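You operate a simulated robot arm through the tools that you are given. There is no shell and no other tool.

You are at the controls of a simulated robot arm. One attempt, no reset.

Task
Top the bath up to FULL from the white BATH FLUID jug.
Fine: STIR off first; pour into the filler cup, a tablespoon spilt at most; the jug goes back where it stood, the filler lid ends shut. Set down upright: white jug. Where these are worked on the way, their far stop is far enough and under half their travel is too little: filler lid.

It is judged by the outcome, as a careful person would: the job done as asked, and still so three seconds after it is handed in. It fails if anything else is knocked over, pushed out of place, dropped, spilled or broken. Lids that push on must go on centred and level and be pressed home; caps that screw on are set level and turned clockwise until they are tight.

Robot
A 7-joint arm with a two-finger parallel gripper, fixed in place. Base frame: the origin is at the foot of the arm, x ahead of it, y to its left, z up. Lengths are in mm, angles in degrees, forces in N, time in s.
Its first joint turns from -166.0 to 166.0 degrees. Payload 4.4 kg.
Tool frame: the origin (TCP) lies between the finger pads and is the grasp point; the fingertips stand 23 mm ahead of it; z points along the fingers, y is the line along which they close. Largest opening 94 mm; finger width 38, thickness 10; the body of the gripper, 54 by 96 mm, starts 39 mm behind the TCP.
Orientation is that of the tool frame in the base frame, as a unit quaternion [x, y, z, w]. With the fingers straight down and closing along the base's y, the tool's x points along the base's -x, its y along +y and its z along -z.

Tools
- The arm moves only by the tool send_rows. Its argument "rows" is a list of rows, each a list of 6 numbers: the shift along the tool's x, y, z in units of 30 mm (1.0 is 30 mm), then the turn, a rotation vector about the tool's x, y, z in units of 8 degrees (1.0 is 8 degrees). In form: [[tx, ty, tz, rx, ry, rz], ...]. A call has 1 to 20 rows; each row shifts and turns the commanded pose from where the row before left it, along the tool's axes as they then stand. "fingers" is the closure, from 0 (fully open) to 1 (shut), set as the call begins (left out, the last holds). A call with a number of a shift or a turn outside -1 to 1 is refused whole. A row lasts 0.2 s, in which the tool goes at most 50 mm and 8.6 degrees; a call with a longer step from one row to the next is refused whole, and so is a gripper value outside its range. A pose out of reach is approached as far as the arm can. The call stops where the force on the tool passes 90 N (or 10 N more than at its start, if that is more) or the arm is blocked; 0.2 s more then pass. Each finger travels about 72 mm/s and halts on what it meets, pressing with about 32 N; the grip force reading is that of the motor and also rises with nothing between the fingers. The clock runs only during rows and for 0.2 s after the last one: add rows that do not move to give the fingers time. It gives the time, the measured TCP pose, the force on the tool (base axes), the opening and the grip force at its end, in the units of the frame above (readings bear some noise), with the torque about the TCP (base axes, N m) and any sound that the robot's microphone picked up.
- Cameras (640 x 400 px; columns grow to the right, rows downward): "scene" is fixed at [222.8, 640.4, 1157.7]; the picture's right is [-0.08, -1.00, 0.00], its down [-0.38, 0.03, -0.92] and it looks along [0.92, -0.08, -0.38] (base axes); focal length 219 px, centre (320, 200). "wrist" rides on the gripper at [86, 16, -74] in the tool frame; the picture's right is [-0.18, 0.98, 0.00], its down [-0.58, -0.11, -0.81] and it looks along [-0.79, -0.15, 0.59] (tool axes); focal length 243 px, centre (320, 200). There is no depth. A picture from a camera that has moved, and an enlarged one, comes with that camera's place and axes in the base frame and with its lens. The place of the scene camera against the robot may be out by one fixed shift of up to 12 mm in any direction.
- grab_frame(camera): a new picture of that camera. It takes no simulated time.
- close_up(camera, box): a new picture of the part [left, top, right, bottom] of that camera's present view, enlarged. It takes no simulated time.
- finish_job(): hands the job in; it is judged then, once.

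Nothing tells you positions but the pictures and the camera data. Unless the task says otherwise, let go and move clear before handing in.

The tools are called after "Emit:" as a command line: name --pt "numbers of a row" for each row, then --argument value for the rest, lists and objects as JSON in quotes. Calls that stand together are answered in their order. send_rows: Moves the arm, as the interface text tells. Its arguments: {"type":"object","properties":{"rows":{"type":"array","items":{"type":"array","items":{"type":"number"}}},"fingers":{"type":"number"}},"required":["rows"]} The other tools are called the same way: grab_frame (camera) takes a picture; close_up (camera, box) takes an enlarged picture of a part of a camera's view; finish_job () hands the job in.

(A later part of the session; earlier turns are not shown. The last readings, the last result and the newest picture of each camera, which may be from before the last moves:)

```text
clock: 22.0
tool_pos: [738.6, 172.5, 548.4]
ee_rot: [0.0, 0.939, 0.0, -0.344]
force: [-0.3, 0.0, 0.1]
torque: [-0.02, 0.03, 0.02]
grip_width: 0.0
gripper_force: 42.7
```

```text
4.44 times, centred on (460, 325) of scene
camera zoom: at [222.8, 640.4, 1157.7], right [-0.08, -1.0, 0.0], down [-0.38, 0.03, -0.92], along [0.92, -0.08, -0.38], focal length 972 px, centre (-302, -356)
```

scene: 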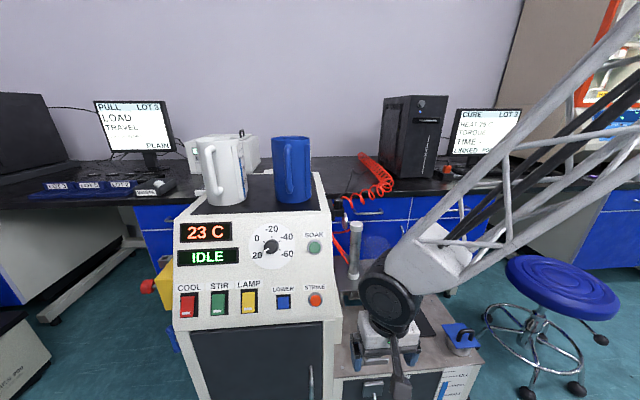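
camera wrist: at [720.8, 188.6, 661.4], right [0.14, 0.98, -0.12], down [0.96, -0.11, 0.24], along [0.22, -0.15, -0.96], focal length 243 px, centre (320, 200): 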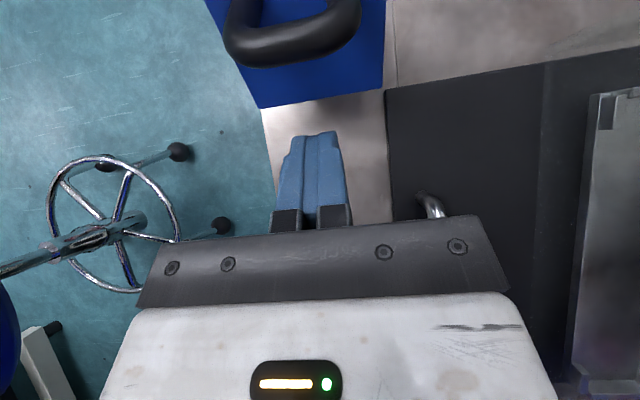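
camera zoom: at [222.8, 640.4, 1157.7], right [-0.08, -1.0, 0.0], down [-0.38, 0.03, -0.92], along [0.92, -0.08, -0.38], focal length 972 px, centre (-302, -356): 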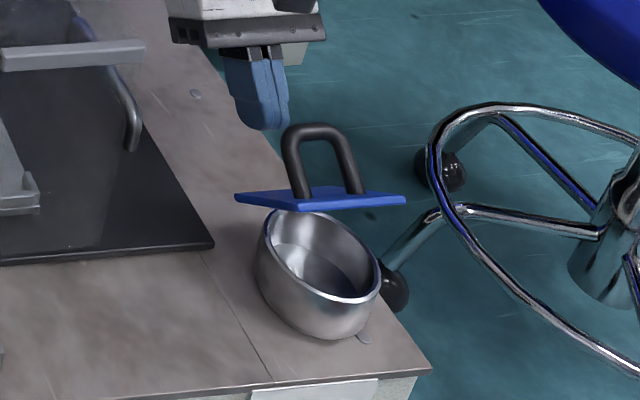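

The lid stays where it was left, at about 55–60°, so the hinge holds by friction. I'll retreat, come round to the robot side with closed fingers, and push the lid's underside further back.

Emit:
send_rows --pt "0 0 -0.83 0 0 0" --pt "0 0 -0.83 0 0 0" --pt "0 0 -0.83 0 0 0" --pt "0 0 -0.83 0 0 0" --pt "0 0 0 0 -1 0" --pt "0 0 0 0 -1 0" --pt "0 0 0 0 -1 0" --pt "0 0 0 0 -1 0" --pt "0 0 0 0 -1 0" --pt "0 0 -0.5 0 0 0" --pt "0.966 0 -0.17 0 0 0" --pt "0.966 0 -0.17 0 0 0" --pt "0.966 0 -0.17 0 0 0" --pt "0.966 0 -0.17 0 0 0" --pt "0.966 0 -0.17 0 0 0" --pt "0.966 0 -0.17 0 0 0" --pt "0.966 0 -0.17 0 0 0" --fingers 1

Emit:
grab_frame --camera "wrist"

Emit:
close_up --camera "scene" --box '[410, 280, 510, 370]'

```text
clock: 25.6
tool_pos: [600.3, 171.9, 675.9]
ee_rot: [0.001, 1.0, 0.0, -0.002]
force: [-0.1, -0.1, 0.2]
torque: [0.01, -0.02, 0.02]
grip_width: 0.0
gripper_force: 42.4
```

```text
taken
camera wrist: at [514.0, 188.1, 751.3], right [0.18, 0.98, 0.0], down [0.58, -0.11, 0.8], along [0.79, -0.15, -0.59], focal length 243 px, centre (320, 200)
```

wrist: 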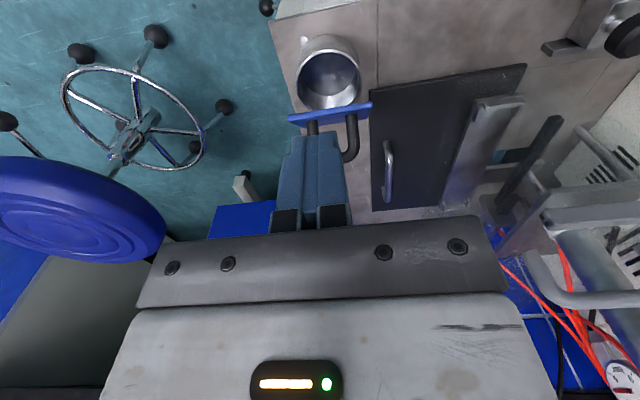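

```text
4.44 times, centred on (460, 325) of scene
camera zoom: at [222.8, 640.4, 1157.7], right [-0.08, -1.0, 0.0], down [-0.38, 0.03, -0.92], along [0.92, -0.08, -0.38], focal length 972 px, centre (-302, -356)
```

zoom: 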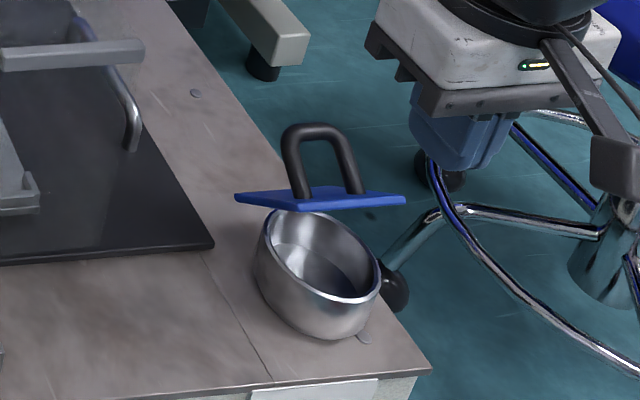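

The lid is holding at about 60° and the cup is open beneath it. I'll come down in front of the lid with closed fingers.

Emit:
send_rows --pt "0 0 0.925 0 0 0" --pt "0 0 0.925 0 0 0" --pt "0 0 0.925 0 0 0" --pt "0 0 0.925 0 0 0" --fingers 1

Emit:
grab_frame --camera "wrist"

Emit:
close_up --camera "scene" --box '[410, 280, 510, 370]'

```text
clock: 26.6
tool_pos: [599.6, 172.7, 565.5]
ee_rot: [0.0, 1.0, 0.0, -0.001]
force: [-0.2, -0.6, 0.3]
torque: [0.03, 0.02, 0.01]
grip_width: 0.1
gripper_force: 42.2
```

```text
taken
camera wrist: at [513.3, 188.2, 639.6], right [0.18, 0.98, 0.0], down [0.58, -0.11, 0.8], along [0.79, -0.15, -0.59], focal length 243 px, centre (320, 200)
```

wrist: 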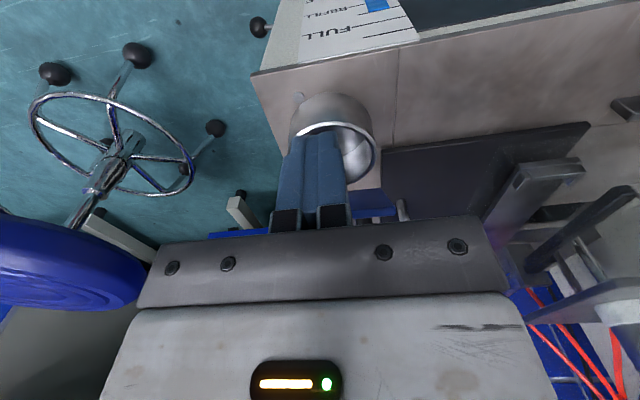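

```text
4.44 times, centred on (460, 325) of scene
camera zoom: at [222.8, 640.4, 1157.7], right [-0.08, -1.0, 0.0], down [-0.38, 0.03, -0.92], along [0.92, -0.08, -0.38], focal length 972 px, centre (-302, -356)
```

zoom: 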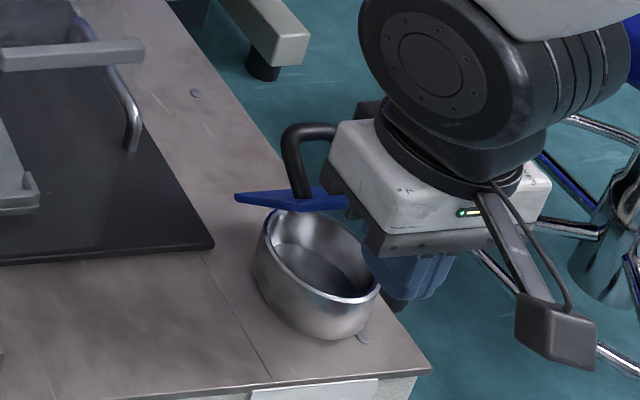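

I'm in front of the lid now and will push towards +x in steps, watching the force.

Emit:
send_rows --pt "-0.5 0 0 0 0 0" --pt "-0.5 0 0 0 0 0" --pt "-0.4 0 0 0 0 0" --pt "-0.4 0 0 0 0 0"

Emit:
close_up --camera "scene" --box '[410, 280, 510, 370]'

```text
clock: 27.6
tool_pos: [654.9, 171.9, 563.6]
ee_rot: [0.001, 1.0, 0.0, -0.002]
force: [0.1, 0.0, -0.3]
torque: [0.05, 0.01, -0.01]
grip_width: 0.1
gripper_force: 42.2
```

```text
4.44 times, centred on (460, 325) of scene
camera zoom: at [222.8, 640.4, 1157.7], right [-0.08, -1.0, 0.0], down [-0.38, 0.03, -0.92], along [0.92, -0.08, -0.38], focal length 972 px, centre (-302, -356)
```

zoom: 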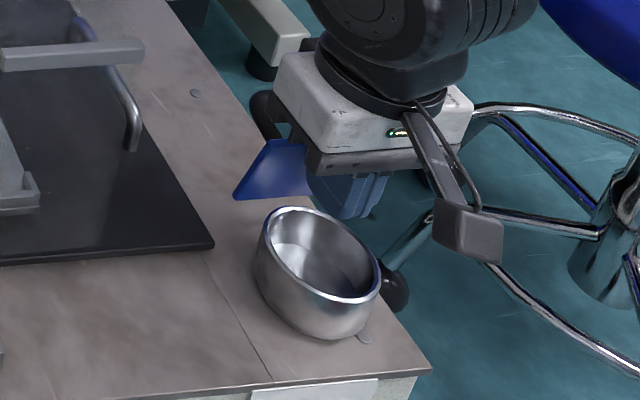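

The lid moved back freely. I'll push a bit further until it meets its stop.

Emit:
send_rows --pt "-0.3 0 0 0 0 0" --pt "-0.3 0 0 0 0 0"

Emit:
close_up --camera "scene" --box '[410, 280, 510, 370]'

Emit:
grab_frame --camera "wrist"

```text
clock: 28.2
tool_pos: [672.7, 172.7, 564.2]
ee_rot: [0.0, 1.0, 0.0, -0.002]
force: [-0.2, 0.6, 0.2]
torque: [0.02, -0.02, 0.02]
grip_width: 0.0
gripper_force: 42.5
```

```text
4.44 times, centred on (460, 325) of scene
camera zoom: at [222.8, 640.4, 1157.7], right [-0.08, -1.0, 0.0], down [-0.38, 0.03, -0.92], along [0.92, -0.08, -0.38], focal length 972 px, centre (-302, -356)
```

zoom: 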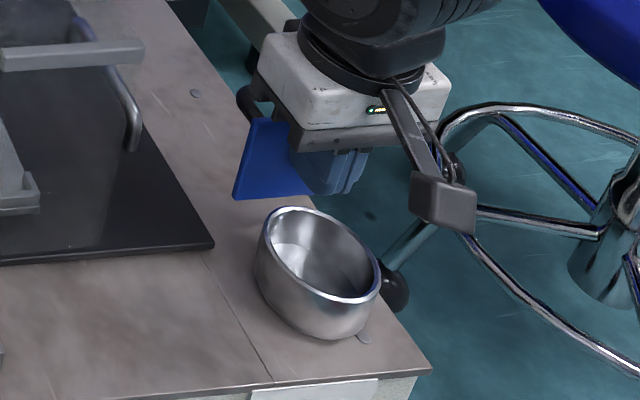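

```text
taken
camera wrist: at [585.6, 188.5, 639.3], right [0.18, 0.98, 0.0], down [0.58, -0.11, 0.8], along [0.79, -0.15, -0.59], focal length 243 px, centre (320, 200)
```

wrist: 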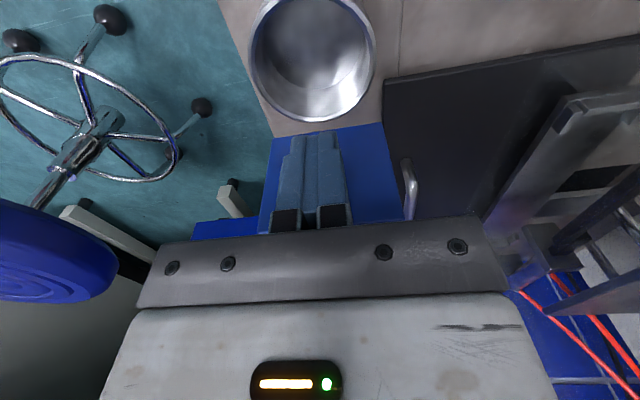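

The lid is about upright and the cup is clearly visible, centred at about (652, 173) with its rim near z≈498. I'll nudge the lid past vertical to its stop.

Emit:
send_rows --pt "-0.25 0 0 0 0 0" --pt "-0.25 0 0 0 0 0"

Emit:
close_up --camera "scene" --box '[410, 280, 510, 370]'

```text
clock: 28.8
tool_pos: [686.6, 171.8, 564.1]
ee_rot: [0.0, 1.0, -0.001, -0.001]
force: [0.2, -0.7, -0.3]
torque: [0.02, 0.0, 0.03]
grip_width: 0.0
gripper_force: 41.9
```

```text
4.44 times, centred on (460, 325) of scene
camera zoom: at [222.8, 640.4, 1157.7], right [-0.08, -1.0, 0.0], down [-0.38, 0.03, -0.92], along [0.92, -0.08, -0.38], focal length 972 px, centre (-302, -356)
```

zoom: 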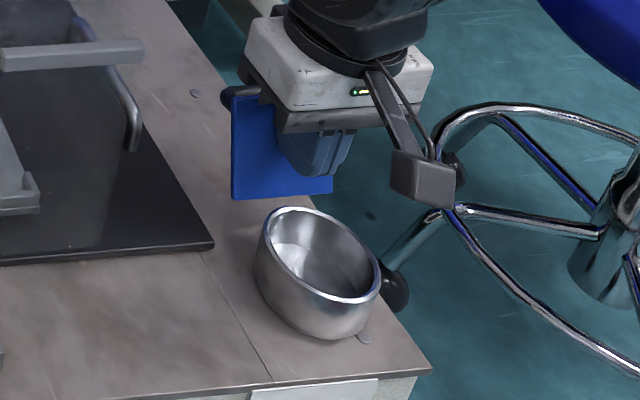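

The lid is now slightly past vertical. I'll push a little further to see whether the stop is near.

Emit:
send_rows --pt "-0.2 0 0 0 0 0" --pt "-0.2 0 0 0 0 0"

Emit:
close_up --camera "scene" --box '[410, 280, 510, 370]'

```text
clock: 29.3
tool_pos: [686.3, 171.9, 562.1]
ee_rot: [-0.001, 1.0, -0.002, -0.007]
force: [-23.3, 4.6, 16.9]
torque: [-0.15, 0.2, 0.15]
grip_width: 0.0
gripper_force: 43.0
stopped in row 2: the force on the tool passed its limit at 110 N (the readings are from after the stop); the commanded pose is now the measured one
```

```text
4.44 times, centred on (460, 325) of scene
camera zoom: at [222.8, 640.4, 1157.7], right [-0.08, -1.0, 0.0], down [-0.38, 0.03, -0.92], along [0.92, -0.08, -0.38], focal length 972 px, centre (-302, -356)
```

zoom: 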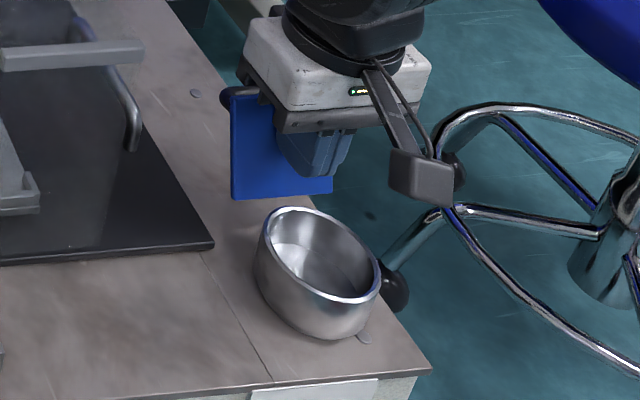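

The lid has met its far stop just past vertical. I'll back off, rise clear and check that it stays open.

Emit:
send_rows --pt "0.3 0 0 0 0 0" --pt "0.7 0 -0.3 0 0 0" --pt "0.7 0 -0.7 0 0 0" --pt "0.5 0 -1 0 0 0" --pt "0.5 0 -1 0 0 0" --pt "0.5 0 -1 0 0 0" --pt "0.5 0 -1 0 0 0"

Emit:
grab_frame --camera "scene"

Emit:
grab_frame --camera "wrist"

Emit:
close_up --camera "scene" --box '[410, 280, 510, 370]'

```text
clock: 30.9
tool_pos: [580.4, 173.4, 715.6]
ee_rot: [-0.001, 1.0, -0.001, -0.007]
force: [-0.9, 0.3, 0.4]
torque: [-0.03, 0.02, 0.0]
grip_width: 0.2
gripper_force: 42.2
```

```text
taken
```

scene: 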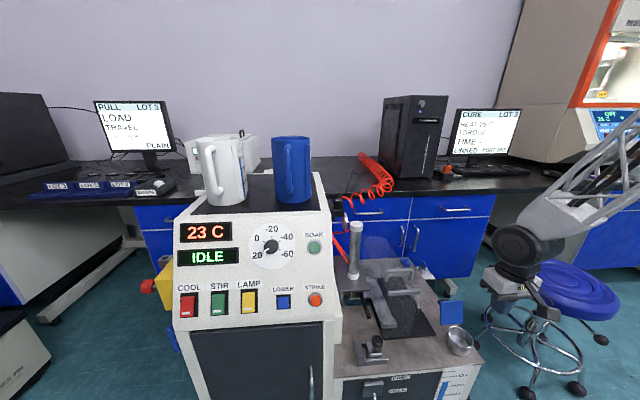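

```text
taken
camera wrist: at [494.3, 188.8, 791.3], right [0.18, 0.98, 0.0], down [0.59, -0.11, 0.8], along [0.78, -0.15, -0.6], focal length 243 px, centre (320, 200)
```

wrist: 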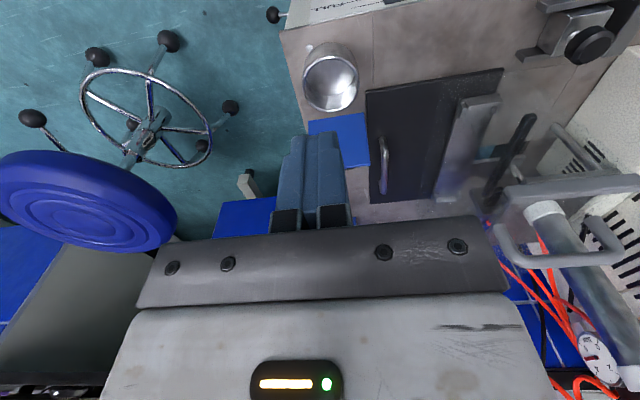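

```text
4.44 times, centred on (460, 325) of scene
camera zoom: at [222.8, 640.4, 1157.7], right [-0.08, -1.0, 0.0], down [-0.38, 0.03, -0.92], along [0.92, -0.08, -0.38], focal length 972 px, centre (-302, -356)
```

zoom: 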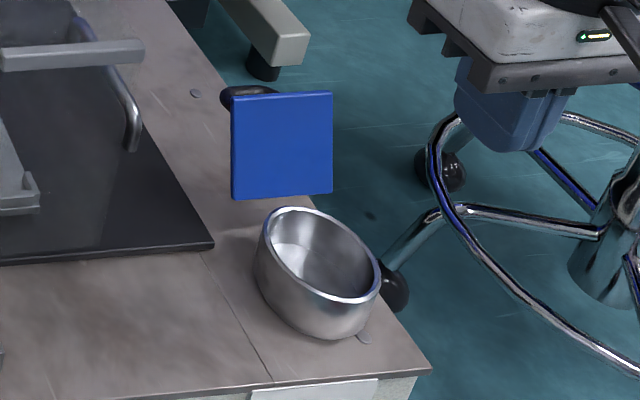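

The lid stands open at its stop and the cup is clear. Now I'll move up to look at the white jug closely before grasping it.

Emit:
send_rows --pt "0.06 0.9 -0.65 0 0 0" --pt "0.06 0.9 -0.65 0 0 0" --pt "0.06 0.9 -0.65 0 0 0" --pt "0.06 0.9 -0.65 0 0 0" --pt "0.06 0.9 -0.65 0 0 0" --pt "0.06 0.9 -0.65 0 0 0" --pt "0.06 0.9 -0.65 0 0 0" --pt "0.06 0.9 -0.65 0 0 0" --pt "0.06 0.9 -0.65 0 0 0" --pt "0.06 0.9 -0.65 0 0 0" --pt "0.06 0.9 -0.65 0 0 0" --pt "0.06 0.9 -0.65 0 0 0" --pt "0.06 0.9 -0.65 0 0 0" --pt "0.06 0.9 -0.65 0 0 0" --pt "0.06 0.9 -0.65 0 0 0" --pt "0.06 0.9 -0.65 0 0 0" --pt "0.06 0.9 -0.65 0 0 0" --pt "0.06 0.9 -0.65 0 0 0" --pt "0.06 0.9 -0.65 0 0 0" --pt "0.06 0.9 -0.65 0 0 0" --fingers 0

Emit:
grab_frame --camera "wrist"

Emit:
grab_frame --camera "scene"

```text
clock: 35.1
tool_pos: [548.6, 712.8, 1104.0]
ee_rot: [-0.001, 1.0, -0.002, -0.007]
force: [-0.1, 0.2, 0.3]
torque: [-0.03, -0.01, 0.02]
grip_width: 94.2
gripper_force: 0.0
```

```text
taken
camera wrist: at [463.1, 729.3, 1180.1], right [0.18, 0.98, -0.01], down [0.59, -0.11, 0.8], along [0.78, -0.15, -0.6], focal length 243 px, centre (320, 200)
```

wrist: 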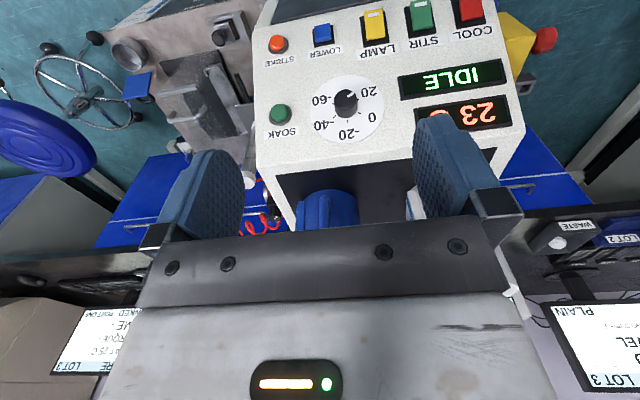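

```text
taken
```

scene: 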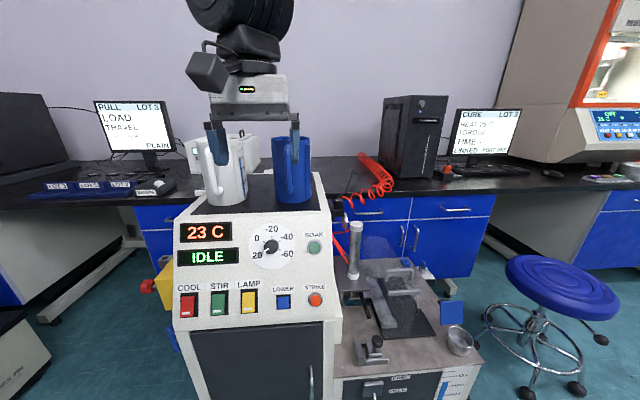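

The lid is still open. I'll shift left and tilt the tool forward so the wrist camera looks straight at the white jug.

Emit:
send_rows --pt "0.19 0.915 0.16 0 0 0" --pt "0.19 0.915 0.16 0 0 0" --pt "0.19 0.915 0.16 0 0 0" --pt "0.19 0.915 0.16 0 0 0" --pt "0.19 0.915 0.16 0 0 0" --pt "0 0 0 0 -0.94 0" --pt "0 0 0 0 -0.94 0" --pt "0 0 0 0 -0.94 0" --pt "0 0 0 0 -0.94 0"

Emit:
grab_frame --camera "wrist"

Emit:
grab_frame --camera "scene"

```text
clock: 37.1
tool_pos: [519.2, 850.3, 1080.1]
ee_rot: [-0.001, 0.967, -0.001, 0.254]
force: [0.3, 1.1, -0.2]
torque: [-0.03, 0.01, -0.03]
grip_width: 93.9
gripper_force: 0.0
```

```text
taken
camera wrist: at [407.6, 866.4, 1102.6], right [0.16, 0.98, 0.09], down [0.11, -0.11, 0.99], along [0.98, -0.15, -0.13], focal length 243 px, centre (320, 200)
```

wrist: 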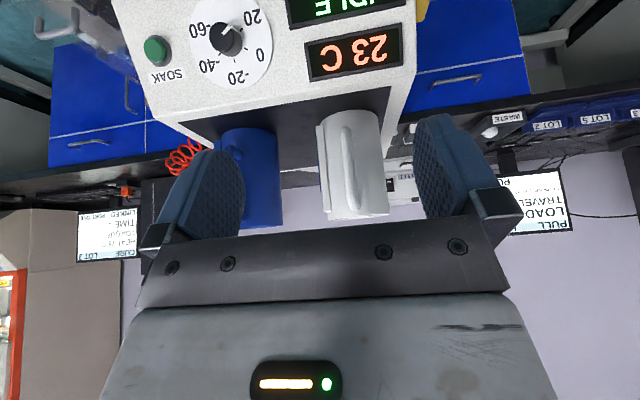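

```text
taken
```

scene: 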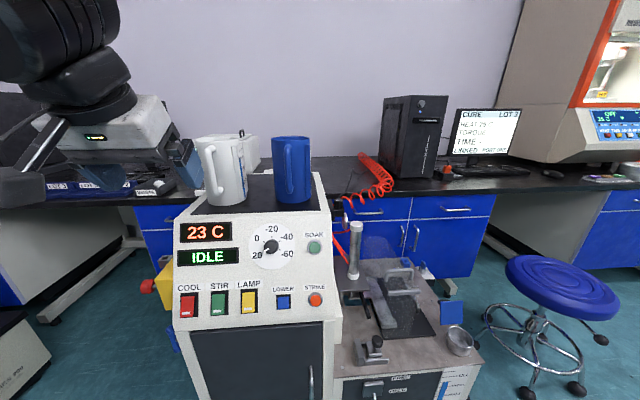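

Emit:
close_up --camera "wrist" --box '[220, 80, 420, 230]'

Emit:
close_up --camera "scene" --box '[180, 120, 260, 220]'

```text
2.67 times, centred on (320, 155) of wrist
camera zoom: at [407.6, 866.4, 1102.6], right [0.16, 0.98, 0.09], down [0.11, -0.11, 0.99], along [0.98, -0.15, -0.13], focal length 647 px, centre (320, 320)
```

zoom: 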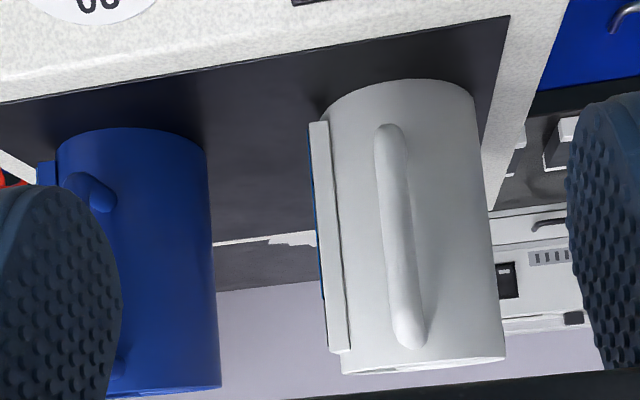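

```text
4.00 times, centred on (220, 170) of scene
camera zoom: at [222.8, 640.4, 1157.7], right [-0.08, -1.0, 0.0], down [-0.38, 0.03, -0.92], along [0.92, -0.08, -0.38], focal length 875 px, centre (720, 320)
```

zoom: 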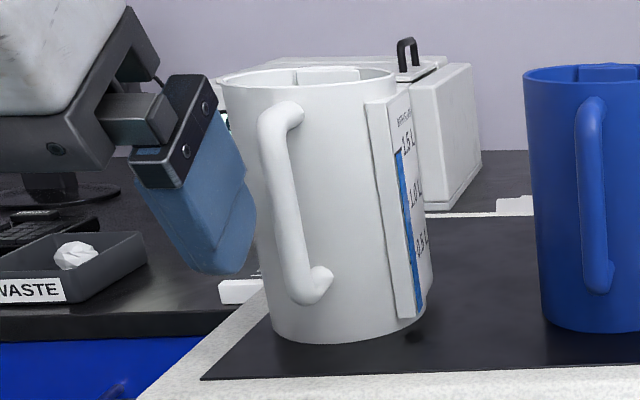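

The white jug's handle is a straight upright bar facing me, and its spout is on the far side. I'll take a second view from lower down to fix its position accurately.

Emit:
send_rows --pt "0.5 0 0.866 0 0 0" --pt "0.5 0 0.866 0 0 0" --pt "0.5 0 0.866 0 0 0" --pt "0.5 0 0.866 0 0 0" --pt "-0.866 0 0.5 0 0 0" --pt "-0.866 0 0.5 0 0 0" --pt "0 0 0 0 0 0"

Emit:
close_up --camera "wrist" --box '[220, 80, 420, 230]'

Emit:
grab_frame --camera "wrist"

```text
clock: 38.7
tool_pos: [579.9, 849.4, 959.2]
ee_rot: [0.0, 0.968, -0.002, 0.253]
force: [-0.4, -0.2, 0.0]
torque: [-0.01, -0.03, -0.04]
grip_width: 94.0
gripper_force: 0.1
```

```text
2.67 times, centred on (320, 155) of wrist
camera zoom: at [466.4, 865.8, 982.3], right [0.16, 0.98, 0.09], down [0.11, -0.11, 0.99], along [0.98, -0.15, -0.13], focal length 647 px, centre (320, 320)
```

zoom: 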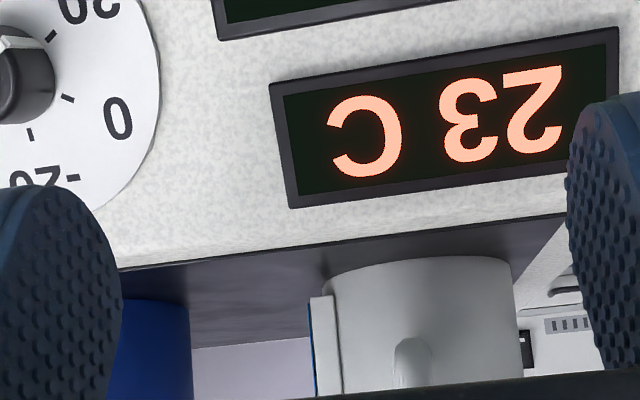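

```text
taken
camera wrist: at [466.4, 865.8, 982.3], right [0.16, 0.98, 0.09], down [0.11, -0.11, 0.99], along [0.98, -0.15, -0.13], focal length 243 px, centre (320, 200)
```

wrist: 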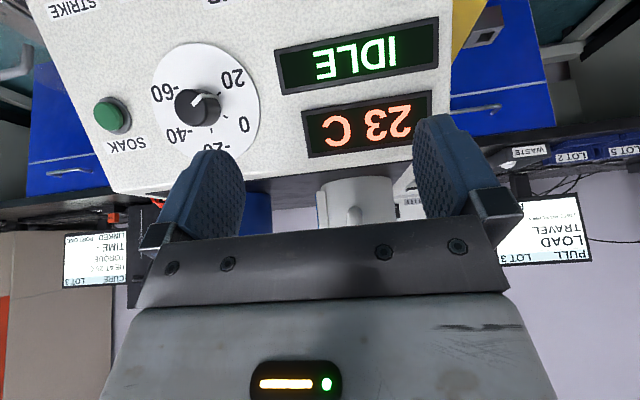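

Triangulating, the white jug's handle bar is at about x≈738, y≈861, z≈958–1078, and its body has a radius of about 53 mm centred near (823, 867). It is nearly full (about 1.45 L), so I need to know the spout and rim well. I'll raise the camera to look down at the rim.

Emit:
send_rows --pt "-0.251 -0.067 -0.856 0 0 0" --pt "-0.251 -0.067 -0.856 0 0 0" --pt "-0.251 -0.067 -0.856 0 0 0" --pt "-0.251 -0.067 -0.856 0 0 0" --pt "-0.251 -0.067 -0.856 0 0 0" --pt "-0.251 -0.067 -0.856 0 0 0" --pt "-0.251 -0.067 -0.856 0 0 0" --pt "-0.251 -0.067 -0.856 0 0 0" --pt "-0.251 -0.067 -0.856 0 0 0" --pt "-0.251 -0.067 -0.856 0 0 0" --pt "0 0 0 0 0.92 0" --pt "0 0 0 0 0.92 0" --pt "0 0 0 0 0.92 0"

Emit:
grab_frame --camera "wrist"

Emit:
close_up --camera "wrist" --box '[240, 60, 440, 230]'

```text
clock: 41.5
tool_pos: [516.8, 830.9, 1220.8]
ee_rot: [0.0, 0.998, 0.0, 0.062]
force: [0.4, 0.2, 0.7]
torque: [0.03, 0.01, 0.0]
grip_width: 94.3
gripper_force: 0.1
```

```text
taken
camera wrist: at [422.2, 846.6, 1283.9], right [0.18, 0.98, 0.02], down [0.48, -0.11, 0.87], along [0.86, -0.15, -0.49], focal length 243 px, centre (320, 200)
```

wrist: 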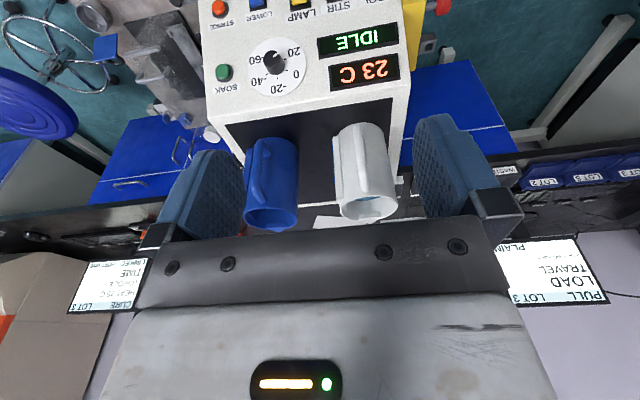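

```text
2.35 times, centred on (340, 145) of wrist
camera zoom: at [422.2, 846.6, 1283.9], right [0.18, 0.98, 0.02], down [0.48, -0.11, 0.87], along [0.86, -0.15, -0.49], focal length 571 px, centre (273, 329)
```

zoom: 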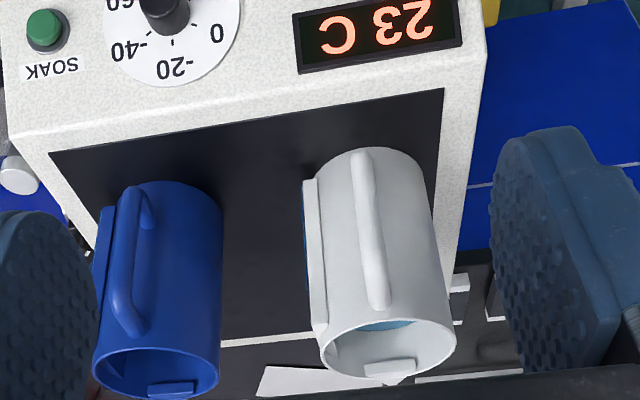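

From above, the jug's rim is at z≈1087 with centre ≈(820, 866), the spout tip is at ≈(887, 870) opposite the handle, and the fluid is about 44 mm below the rim. I'll orient the tool to reach the handle radially, yawed 50° and pointing 20° below horizontal, so the pads can resist the jug's weight better.

Emit:
send_rows --pt "0 0 0 0 0.89 0" --pt "0 0 0 0 0 -0.893" --pt "0 0 0 0 0 -0.893" --pt "0 0 0 0 0 -0.893" --pt "0 0 0 0 0 -0.893" --pt "0 0 0 0 0 -0.893" --pt "0 0 0 0 0 -0.893" --pt "0 0 0 0 0 -0.893" --pt "0 0 0 0 -0.972 0" --pt "0 0 0 0 -0.972 0" --pt "0 0 0 0 -0.972 0" --pt "0 0 0 0 -0.972 0" --pt "0 0 0 0 -0.972 0" --pt "0 0 0 0 -0.972 0" --pt "0 0 0 0 -0.972 0" --pt "0 0 0 0 -0.972 0" --pt "0 0 0 0 -0.972 0" --fingers 0.55

Emit:
grab_frame --camera "wrist"

Emit:
grab_frame --camera "scene"

```text
clock: 45.1
tool_pos: [517.7, 831.9, 1217.5]
ee_rot: [-0.348, 0.742, 0.241, 0.519]
force: [-1.3, -3.4, 5.4]
torque: [-0.18, 0.17, 0.04]
grip_width: 42.4
gripper_force: 0.1
```

```text
taken
camera wrist: at [441.3, 765.1, 1162.0], right [-0.71, 0.68, 0.17], down [-0.28, -0.5, 0.82], along [0.64, 0.54, 0.54], focal length 243 px, centre (320, 200)
```

wrist: 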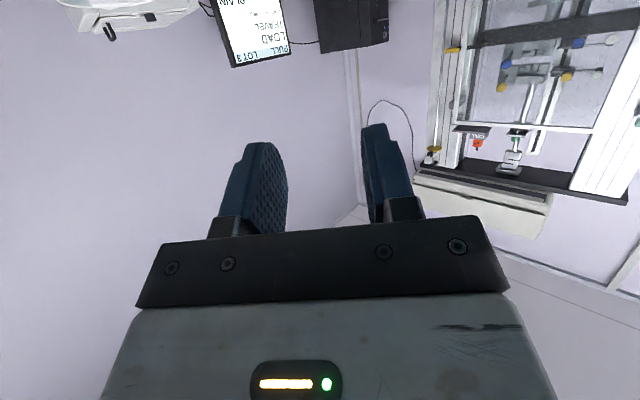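

```text
taken
```

scene: 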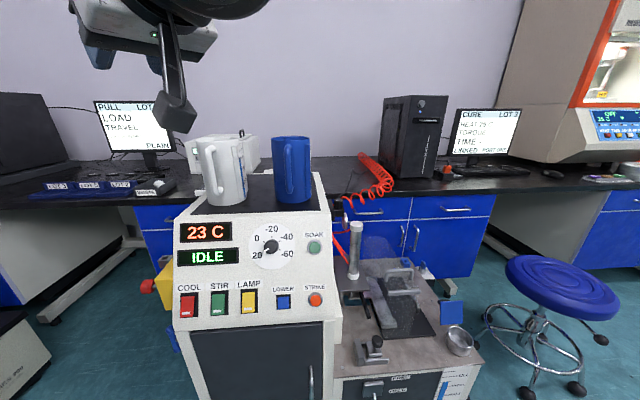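

The orientation came out as planned. Next I'll move to a pre-grasp point 120 mm short of the handle.

Emit:
send_rows --pt "0.539 -0.624 0.365 0 0 0" --pt "0.539 -0.624 0.365 0 0 0" --pt "0.539 -0.624 0.365 0 0 0" --pt "0.539 -0.624 0.365 0 0 0" --pt "0.539 -0.624 0.365 0 0 0" --pt "0.539 -0.624 0.365 0 0 0" --pt "0.539 -0.624 0.365 0 0 0" --pt "0.539 -0.624 0.365 0 0 0" --fingers 0.55

Emit:
grab_frame --camera "wrist"

Emit:
grab_frame --camera "scene"

```text
clock: 46.9
tool_pos: [658.2, 762.8, 1069.1]
ee_rot: [-0.346, 0.742, 0.241, 0.521]
force: [0.6, -0.6, 0.9]
torque: [-0.03, 0.03, 0.0]
grip_width: 42.1
gripper_force: 0.0
```

```text
taken
camera wrist: at [581.7, 697.3, 1013.1], right [-0.71, 0.68, 0.17], down [-0.28, -0.5, 0.82], along [0.64, 0.54, 0.54], focal length 243 px, centre (320, 200)
```

wrist: 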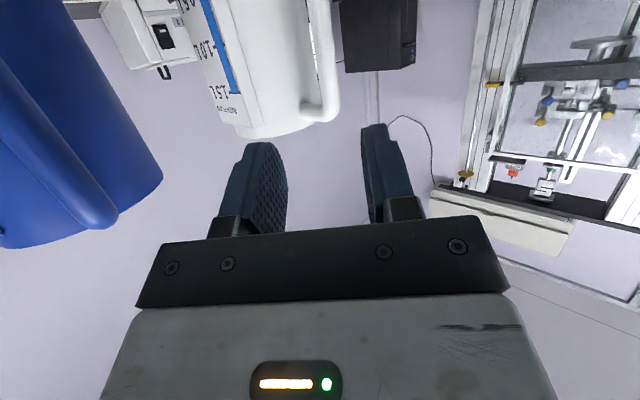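

```text
taken
```

scene: 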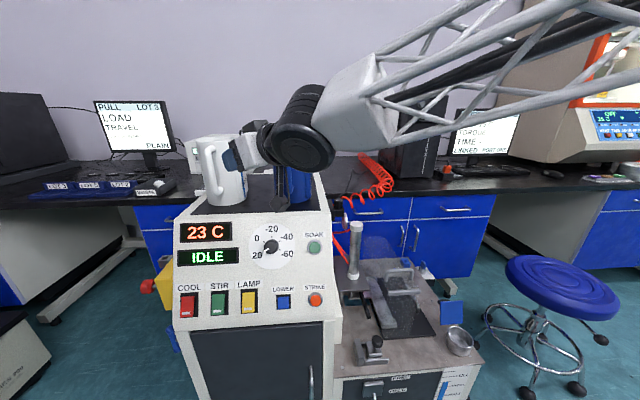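

The handle is now visible just ahead of the fingers. I'll enlarge it to fix the lateral alignment.

Emit:
close_up --camera "wrist" --box '[200, 0, 440, 150]'

Emit:
close_up --camera "scene" --box '[180, 120, 320, 220]'

```text
2.67 times, centred on (320, 75) of wrist
camera zoom: at [581.7, 697.3, 1013.1], right [-0.71, 0.68, 0.17], down [-0.28, -0.5, 0.82], along [0.64, 0.54, 0.54], focal length 647 px, centre (320, 533)
```

zoom: 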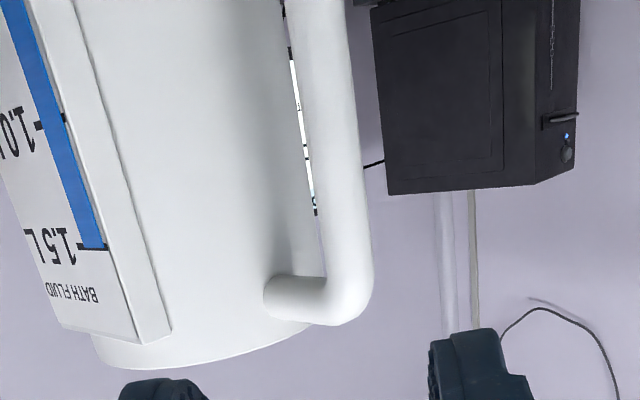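

```text
4.00 times, centred on (250, 170) of scene
camera zoom: at [222.8, 640.4, 1157.7], right [-0.08, -1.0, 0.0], down [-0.38, 0.03, -0.92], along [0.92, -0.08, -0.38], focal length 875 px, centre (600, 320)
```

zoom: 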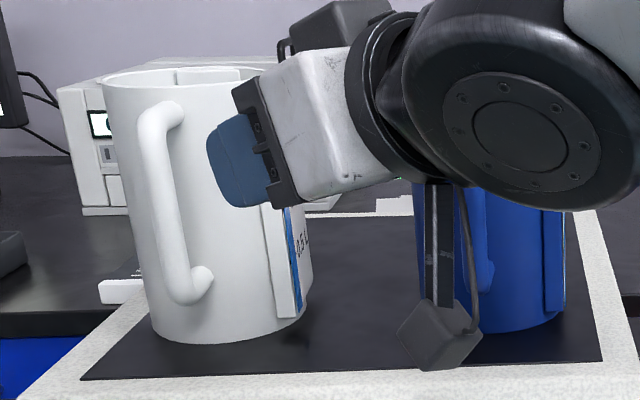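

The white jug is labelled BATH FLUID. Its bar is 18 mm thick and sits about 4 mm to the left of the grip plane. I'll narrow the fingers to 28 mm, shift 4 mm across and advance most of the way.

Emit:
send_rows --pt "0 0.133 0 0 0 0" --pt "0 0 0.7 0 0 0" --pt "0 0 0.7 0 0 0" --pt "0 0 0.7 0 0 0" --pt "0 0 0.7 0 0 0" --fingers 0.7

Emit:
close_up --camera "wrist" --box '[200, 0, 440, 240]'

Emit:
close_up --camera "scene" --box '[180, 120, 320, 220]'

```text
clock: 48.1
tool_pos: [706.1, 827.2, 1039.1]
ee_rot: [-0.347, 0.742, 0.242, 0.52]
force: [0.4, 0.5, -0.2]
torque: [-0.02, 0.04, 0.01]
grip_width: 28.1
gripper_force: 0.1
```

```text
1.67 times, centred on (320, 120) of wrist
camera zoom: at [629.2, 760.0, 983.9], right [-0.71, 0.68, 0.17], down [-0.28, -0.5, 0.82], along [0.64, 0.54, 0.54], focal length 404 px, centre (320, 333)
```

zoom: 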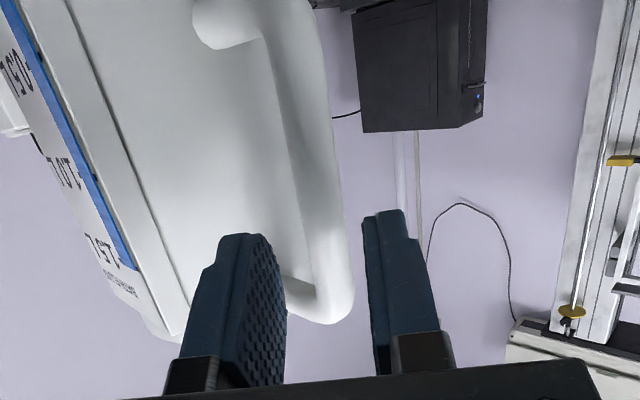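

```text
4.00 times, centred on (250, 170) of scene
camera zoom: at [222.8, 640.4, 1157.7], right [-0.08, -1.0, 0.0], down [-0.38, 0.03, -0.92], along [0.92, -0.08, -0.38], focal length 875 px, centre (600, 320)
```

zoom: 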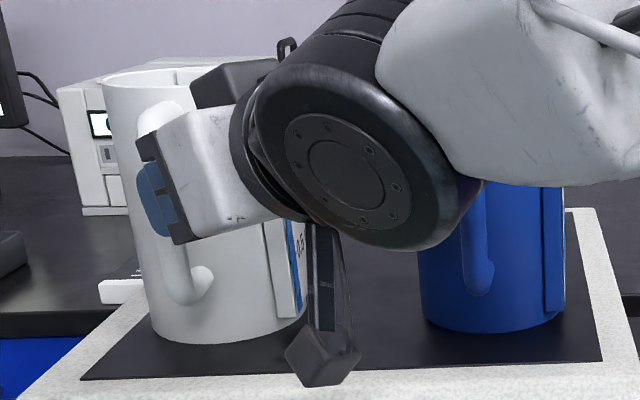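

The bar is lined up between the fingertips, about 2 mm off-centre. I'll correct that and advance the last 36 mm in two calls.

Emit:
send_rows --pt "0 -0.05 0.3 0 0 0" --pt "0 0 0.3 0 0 0" --fingers 0.7

Emit:
close_up --camera "wrist" --box '[200, 0, 440, 240]'

```text
clock: 48.7
tool_pos: [716.8, 837.8, 1033.1]
ee_rot: [-0.347, 0.742, 0.242, 0.52]
force: [-0.8, -0.1, 0.7]
torque: [0.0, 0.02, 0.0]
grip_width: 28.2
gripper_force: 0.1
```

```text
1.67 times, centred on (320, 120) of wrist
camera zoom: at [640.9, 772.3, 977.7], right [-0.71, 0.68, 0.17], down [-0.28, -0.5, 0.82], along [0.64, 0.54, 0.54], focal length 404 px, centre (320, 333)
```

zoom: 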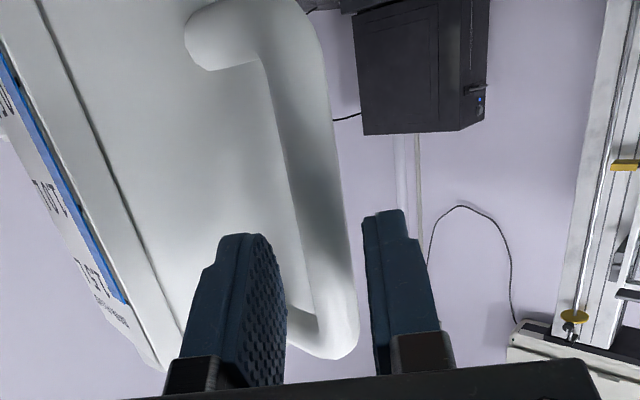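

It's well centred. I'll advance the remaining 18 mm.

Emit:
send_rows --pt "0 -0.02 0.3 0 0 0" --pt "0 0 0.3 0 0 0" --fingers 0.7

Emit:
close_up --camera "wrist" --box '[200, 0, 440, 240]'

Emit:
close_up --camera "scene" --box '[180, 120, 320, 220]'

```text
clock: 49.3
tool_pos: [727.9, 850.7, 1027.4]
ee_rot: [-0.347, 0.742, 0.242, 0.521]
force: [-0.1, -0.7, 0.1]
torque: [0.01, 0.03, -0.02]
grip_width: 28.3
gripper_force: 0.0
```

```text
1.67 times, centred on (320, 120) of wrist
camera zoom: at [651.7, 784.5, 972.2], right [-0.71, 0.68, 0.17], down [-0.28, -0.5, 0.82], along [0.64, 0.54, 0.54], focal length 404 px, centre (320, 333)
```

zoom: 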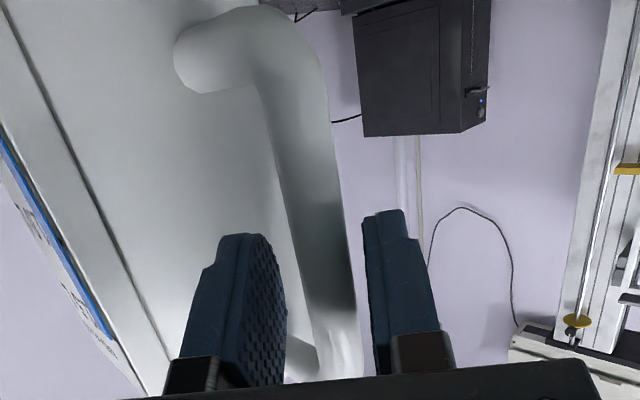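

```text
4.00 times, centred on (250, 170) of scene
camera zoom: at [222.8, 640.4, 1157.7], right [-0.08, -1.0, 0.0], down [-0.38, 0.03, -0.92], along [0.92, -0.08, -0.38], focal length 875 px, centre (600, 320)
```

zoom: 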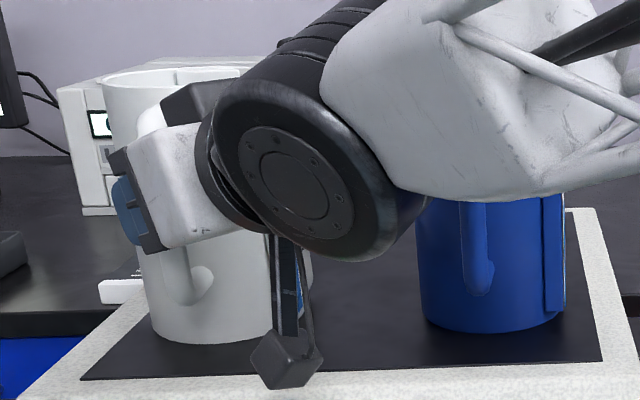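

The bar is between the pads and nothing has been touched. I'll close the grip on the handle.

Emit:
send_rows --pt "0 0 0 0 0 0" --pt "0 0 0 0 0 0" --pt "0 0 0 0 0 0" --pt "0 0 0 0 0 0" --fingers 1

Emit:
close_up --camera "wrist" --box '[200, 0, 440, 240]'

Emit:
close_up --camera "scene" --box '[180, 120, 320, 220]'

```text
clock: 50.3
tool_pos: [728.3, 850.1, 1028.5]
ee_rot: [-0.347, 0.742, 0.242, 0.52]
force: [-2.1, 1.1, 3.6]
torque: [-0.5, -0.9, 0.04]
grip_width: 15.7
gripper_force: 31.9
```

```text
1.67 times, centred on (320, 120) of wrist
camera zoom: at [651.7, 784.5, 972.2], right [-0.71, 0.68, 0.17], down [-0.28, -0.5, 0.82], along [0.64, 0.54, 0.54], focal length 404 px, centre (320, 333)
```

zoom: 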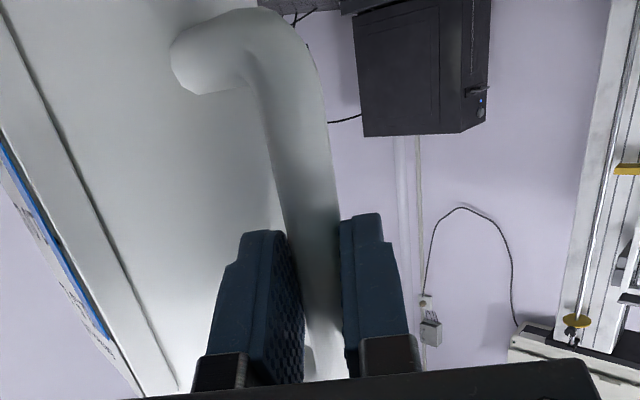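

```text
4.00 times, centred on (250, 170) of scene
camera zoom: at [222.8, 640.4, 1157.7], right [-0.08, -1.0, 0.0], down [-0.38, 0.03, -0.92], along [0.92, -0.08, -0.38], focal length 875 px, centre (600, 320)
```

zoom: 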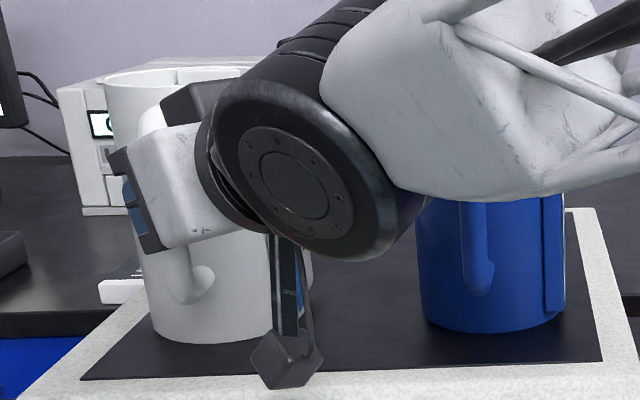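

The grip is on the handle at 15.7 mm. I'll do a careful lift test of 4 mm and check whether the jug stays level.

Emit:
send_rows --pt "-0.0625 0 -0.0228 0 0 0" --pt "-0.0625 0 -0.0228 0 0 0" --fingers 1

Emit:
close_up --camera "wrist" --box '[200, 0, 440, 240]'

Emit:
close_up --camera "scene" --box '[180, 120, 320, 220]'

```text
clock: 50.9
tool_pos: [727.5, 850.9, 1028.6]
ee_rot: [-0.346, 0.743, 0.241, 0.519]
force: [0.3, -0.3, 0.4]
torque: [-0.26, 1.15, 0.0]
grip_width: 15.6
gripper_force: 32.5
```

```text
1.67 times, centred on (320, 120) of wrist
camera zoom: at [651.3, 784.2, 973.6], right [-0.71, 0.68, 0.17], down [-0.27, -0.49, 0.82], along [0.65, 0.54, 0.54], focal length 404 px, centre (320, 333)
```

zoom: 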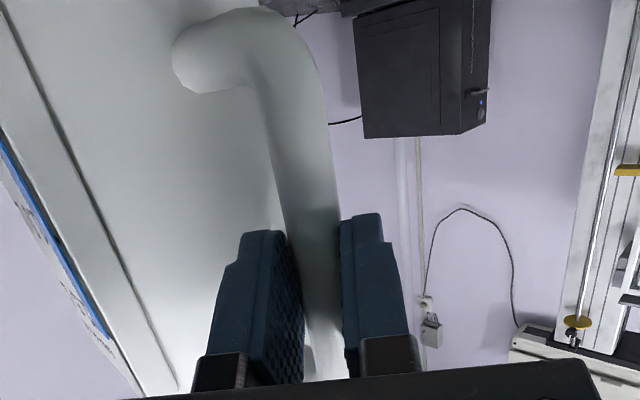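

```text
4.00 times, centred on (250, 170) of scene
camera zoom: at [222.8, 640.4, 1157.7], right [-0.08, -1.0, 0.0], down [-0.38, 0.03, -0.92], along [0.92, -0.08, -0.38], focal length 875 px, centre (600, 320)
```

zoom: 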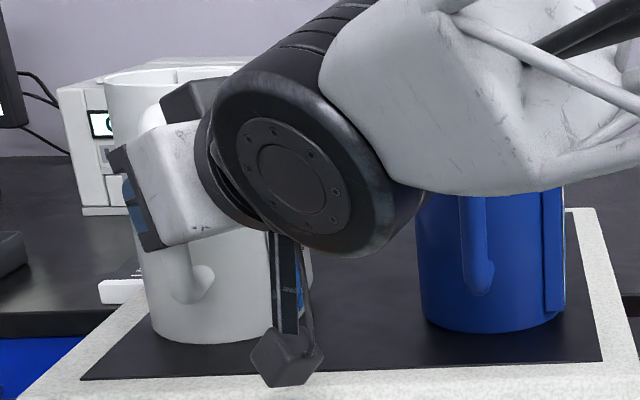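

The readings look transitional, so I'll hold still a moment and read again.

Emit:
send_rows --pt "0 0 0 0 0 0" --pt "0 0 0 0 0 0"

Emit:
close_up --camera "wrist" --box '[0, 0, 640, 400]'

```text
clock: 51.5
tool_pos: [728.3, 851.3, 1031.6]
ee_rot: [-0.348, 0.742, 0.242, 0.519]
force: [-0.2, -0.3, -0.7]
torque: [-0.2, 1.3, 0.0]
grip_width: 15.8
gripper_force: 32.1
```

```text
1.00 times, centred on (320, 200) of wrist (not enlarged: the box is as wide or as high as the picture)
camera zoom: at [651.5, 784.6, 975.3], right [-0.71, 0.68, 0.17], down [-0.28, -0.5, 0.82], along [0.64, 0.54, 0.54], focal length 243 px, centre (320, 200)
```

zoom: 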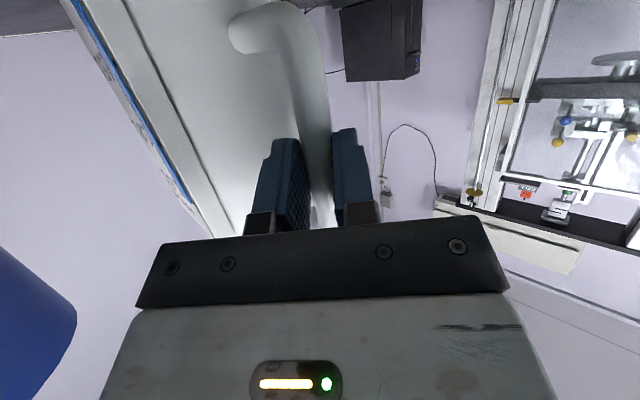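

The torque now shows the jug's weight hanging about 85 mm ahead, and the handle has not shifted in the grip. I'll lift another 20 mm slowly and check again.

Emit:
send_rows --pt "-0.157 0 -0.057 0 0 0" --pt "-0.157 0 -0.057 0 0 0" --pt "-0.157 0 -0.057 0 0 0" --pt "-0.157 0 -0.057 0 0 0" --pt "0 0 0 0 0 0" --pt "0 0 0 0 0 0" --fingers 1

Emit:
close_up --camera "wrist" --box '[200, 0, 440, 240]'

Emit:
close_up --camera "scene" --box '[180, 120, 320, 220]'

```text
clock: 52.9
tool_pos: [728.2, 851.4, 1050.5]
ee_rot: [-0.347, 0.742, 0.241, 0.52]
force: [-0.8, -0.5, -14.4]
torque: [-0.16, 1.3, 0.0]
grip_width: 15.8
gripper_force: 32.0
```

```text
1.67 times, centred on (320, 120) of wrist
camera zoom: at [651.6, 784.6, 995.4], right [-0.71, 0.68, 0.17], down [-0.28, -0.5, 0.82], along [0.64, 0.54, 0.54], focal length 404 px, centre (320, 333)
```

zoom: 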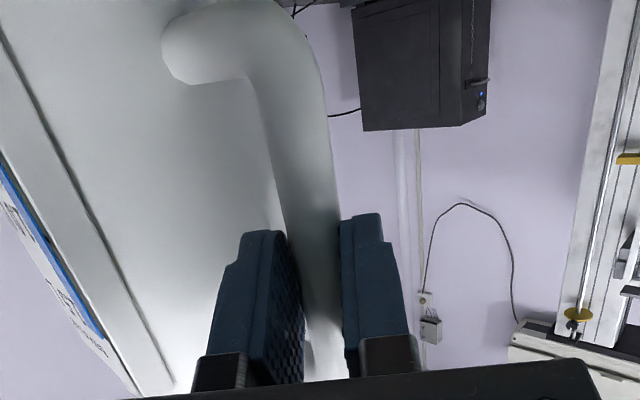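

```text
4.00 times, centred on (250, 170) of scene
camera zoom: at [222.8, 640.4, 1157.7], right [-0.08, -1.0, 0.0], down [-0.38, 0.03, -0.92], along [0.92, -0.08, -0.38], focal length 875 px, centre (600, 320)
```

zoom: 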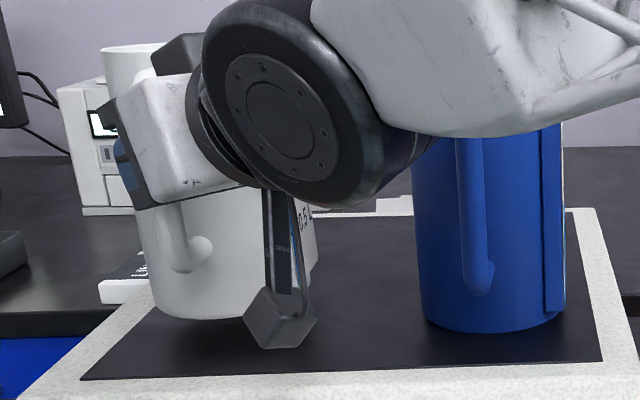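

The jug is off the mat and weighs about 14.4 N. I'll wait a second to see if it creeps in the grip.

Emit:
send_rows --pt "0 0 0 0 0 0" --pt "0 0 0 0 0 0" --pt "0 0 0 0 0 0" --pt "0 0 0 0 0 0" --pt "0 0 0 0 0 0" --fingers 1

Emit:
close_up --camera "wrist" --box '[200, 0, 440, 240]'

Emit:
close_up --camera "scene" --box '[190, 120, 270, 220]'

```text
clock: 54.1
tool_pos: [728.2, 849.1, 1050.7]
ee_rot: [-0.347, 0.742, 0.241, 0.52]
force: [-0.9, 0.0, -14.2]
torque: [-0.17, 1.24, -0.02]
grip_width: 15.5
gripper_force: 31.9
```

```text
1.67 times, centred on (320, 120) of wrist
camera zoom: at [651.6, 784.6, 995.5], right [-0.71, 0.68, 0.17], down [-0.28, -0.5, 0.82], along [0.64, 0.54, 0.54], focal length 404 px, centre (320, 333)
```

zoom: 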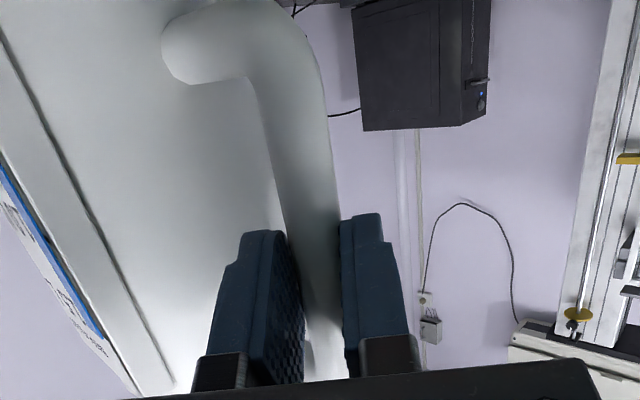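

```text
4.00 times, centred on (230, 170) of scene
camera zoom: at [222.8, 640.4, 1157.7], right [-0.08, -1.0, 0.0], down [-0.38, 0.03, -0.92], along [0.92, -0.08, -0.38], focal length 875 px, centre (680, 320)
```

zoom: 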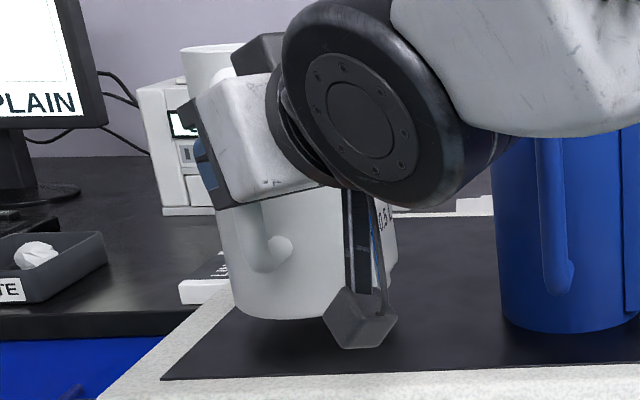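

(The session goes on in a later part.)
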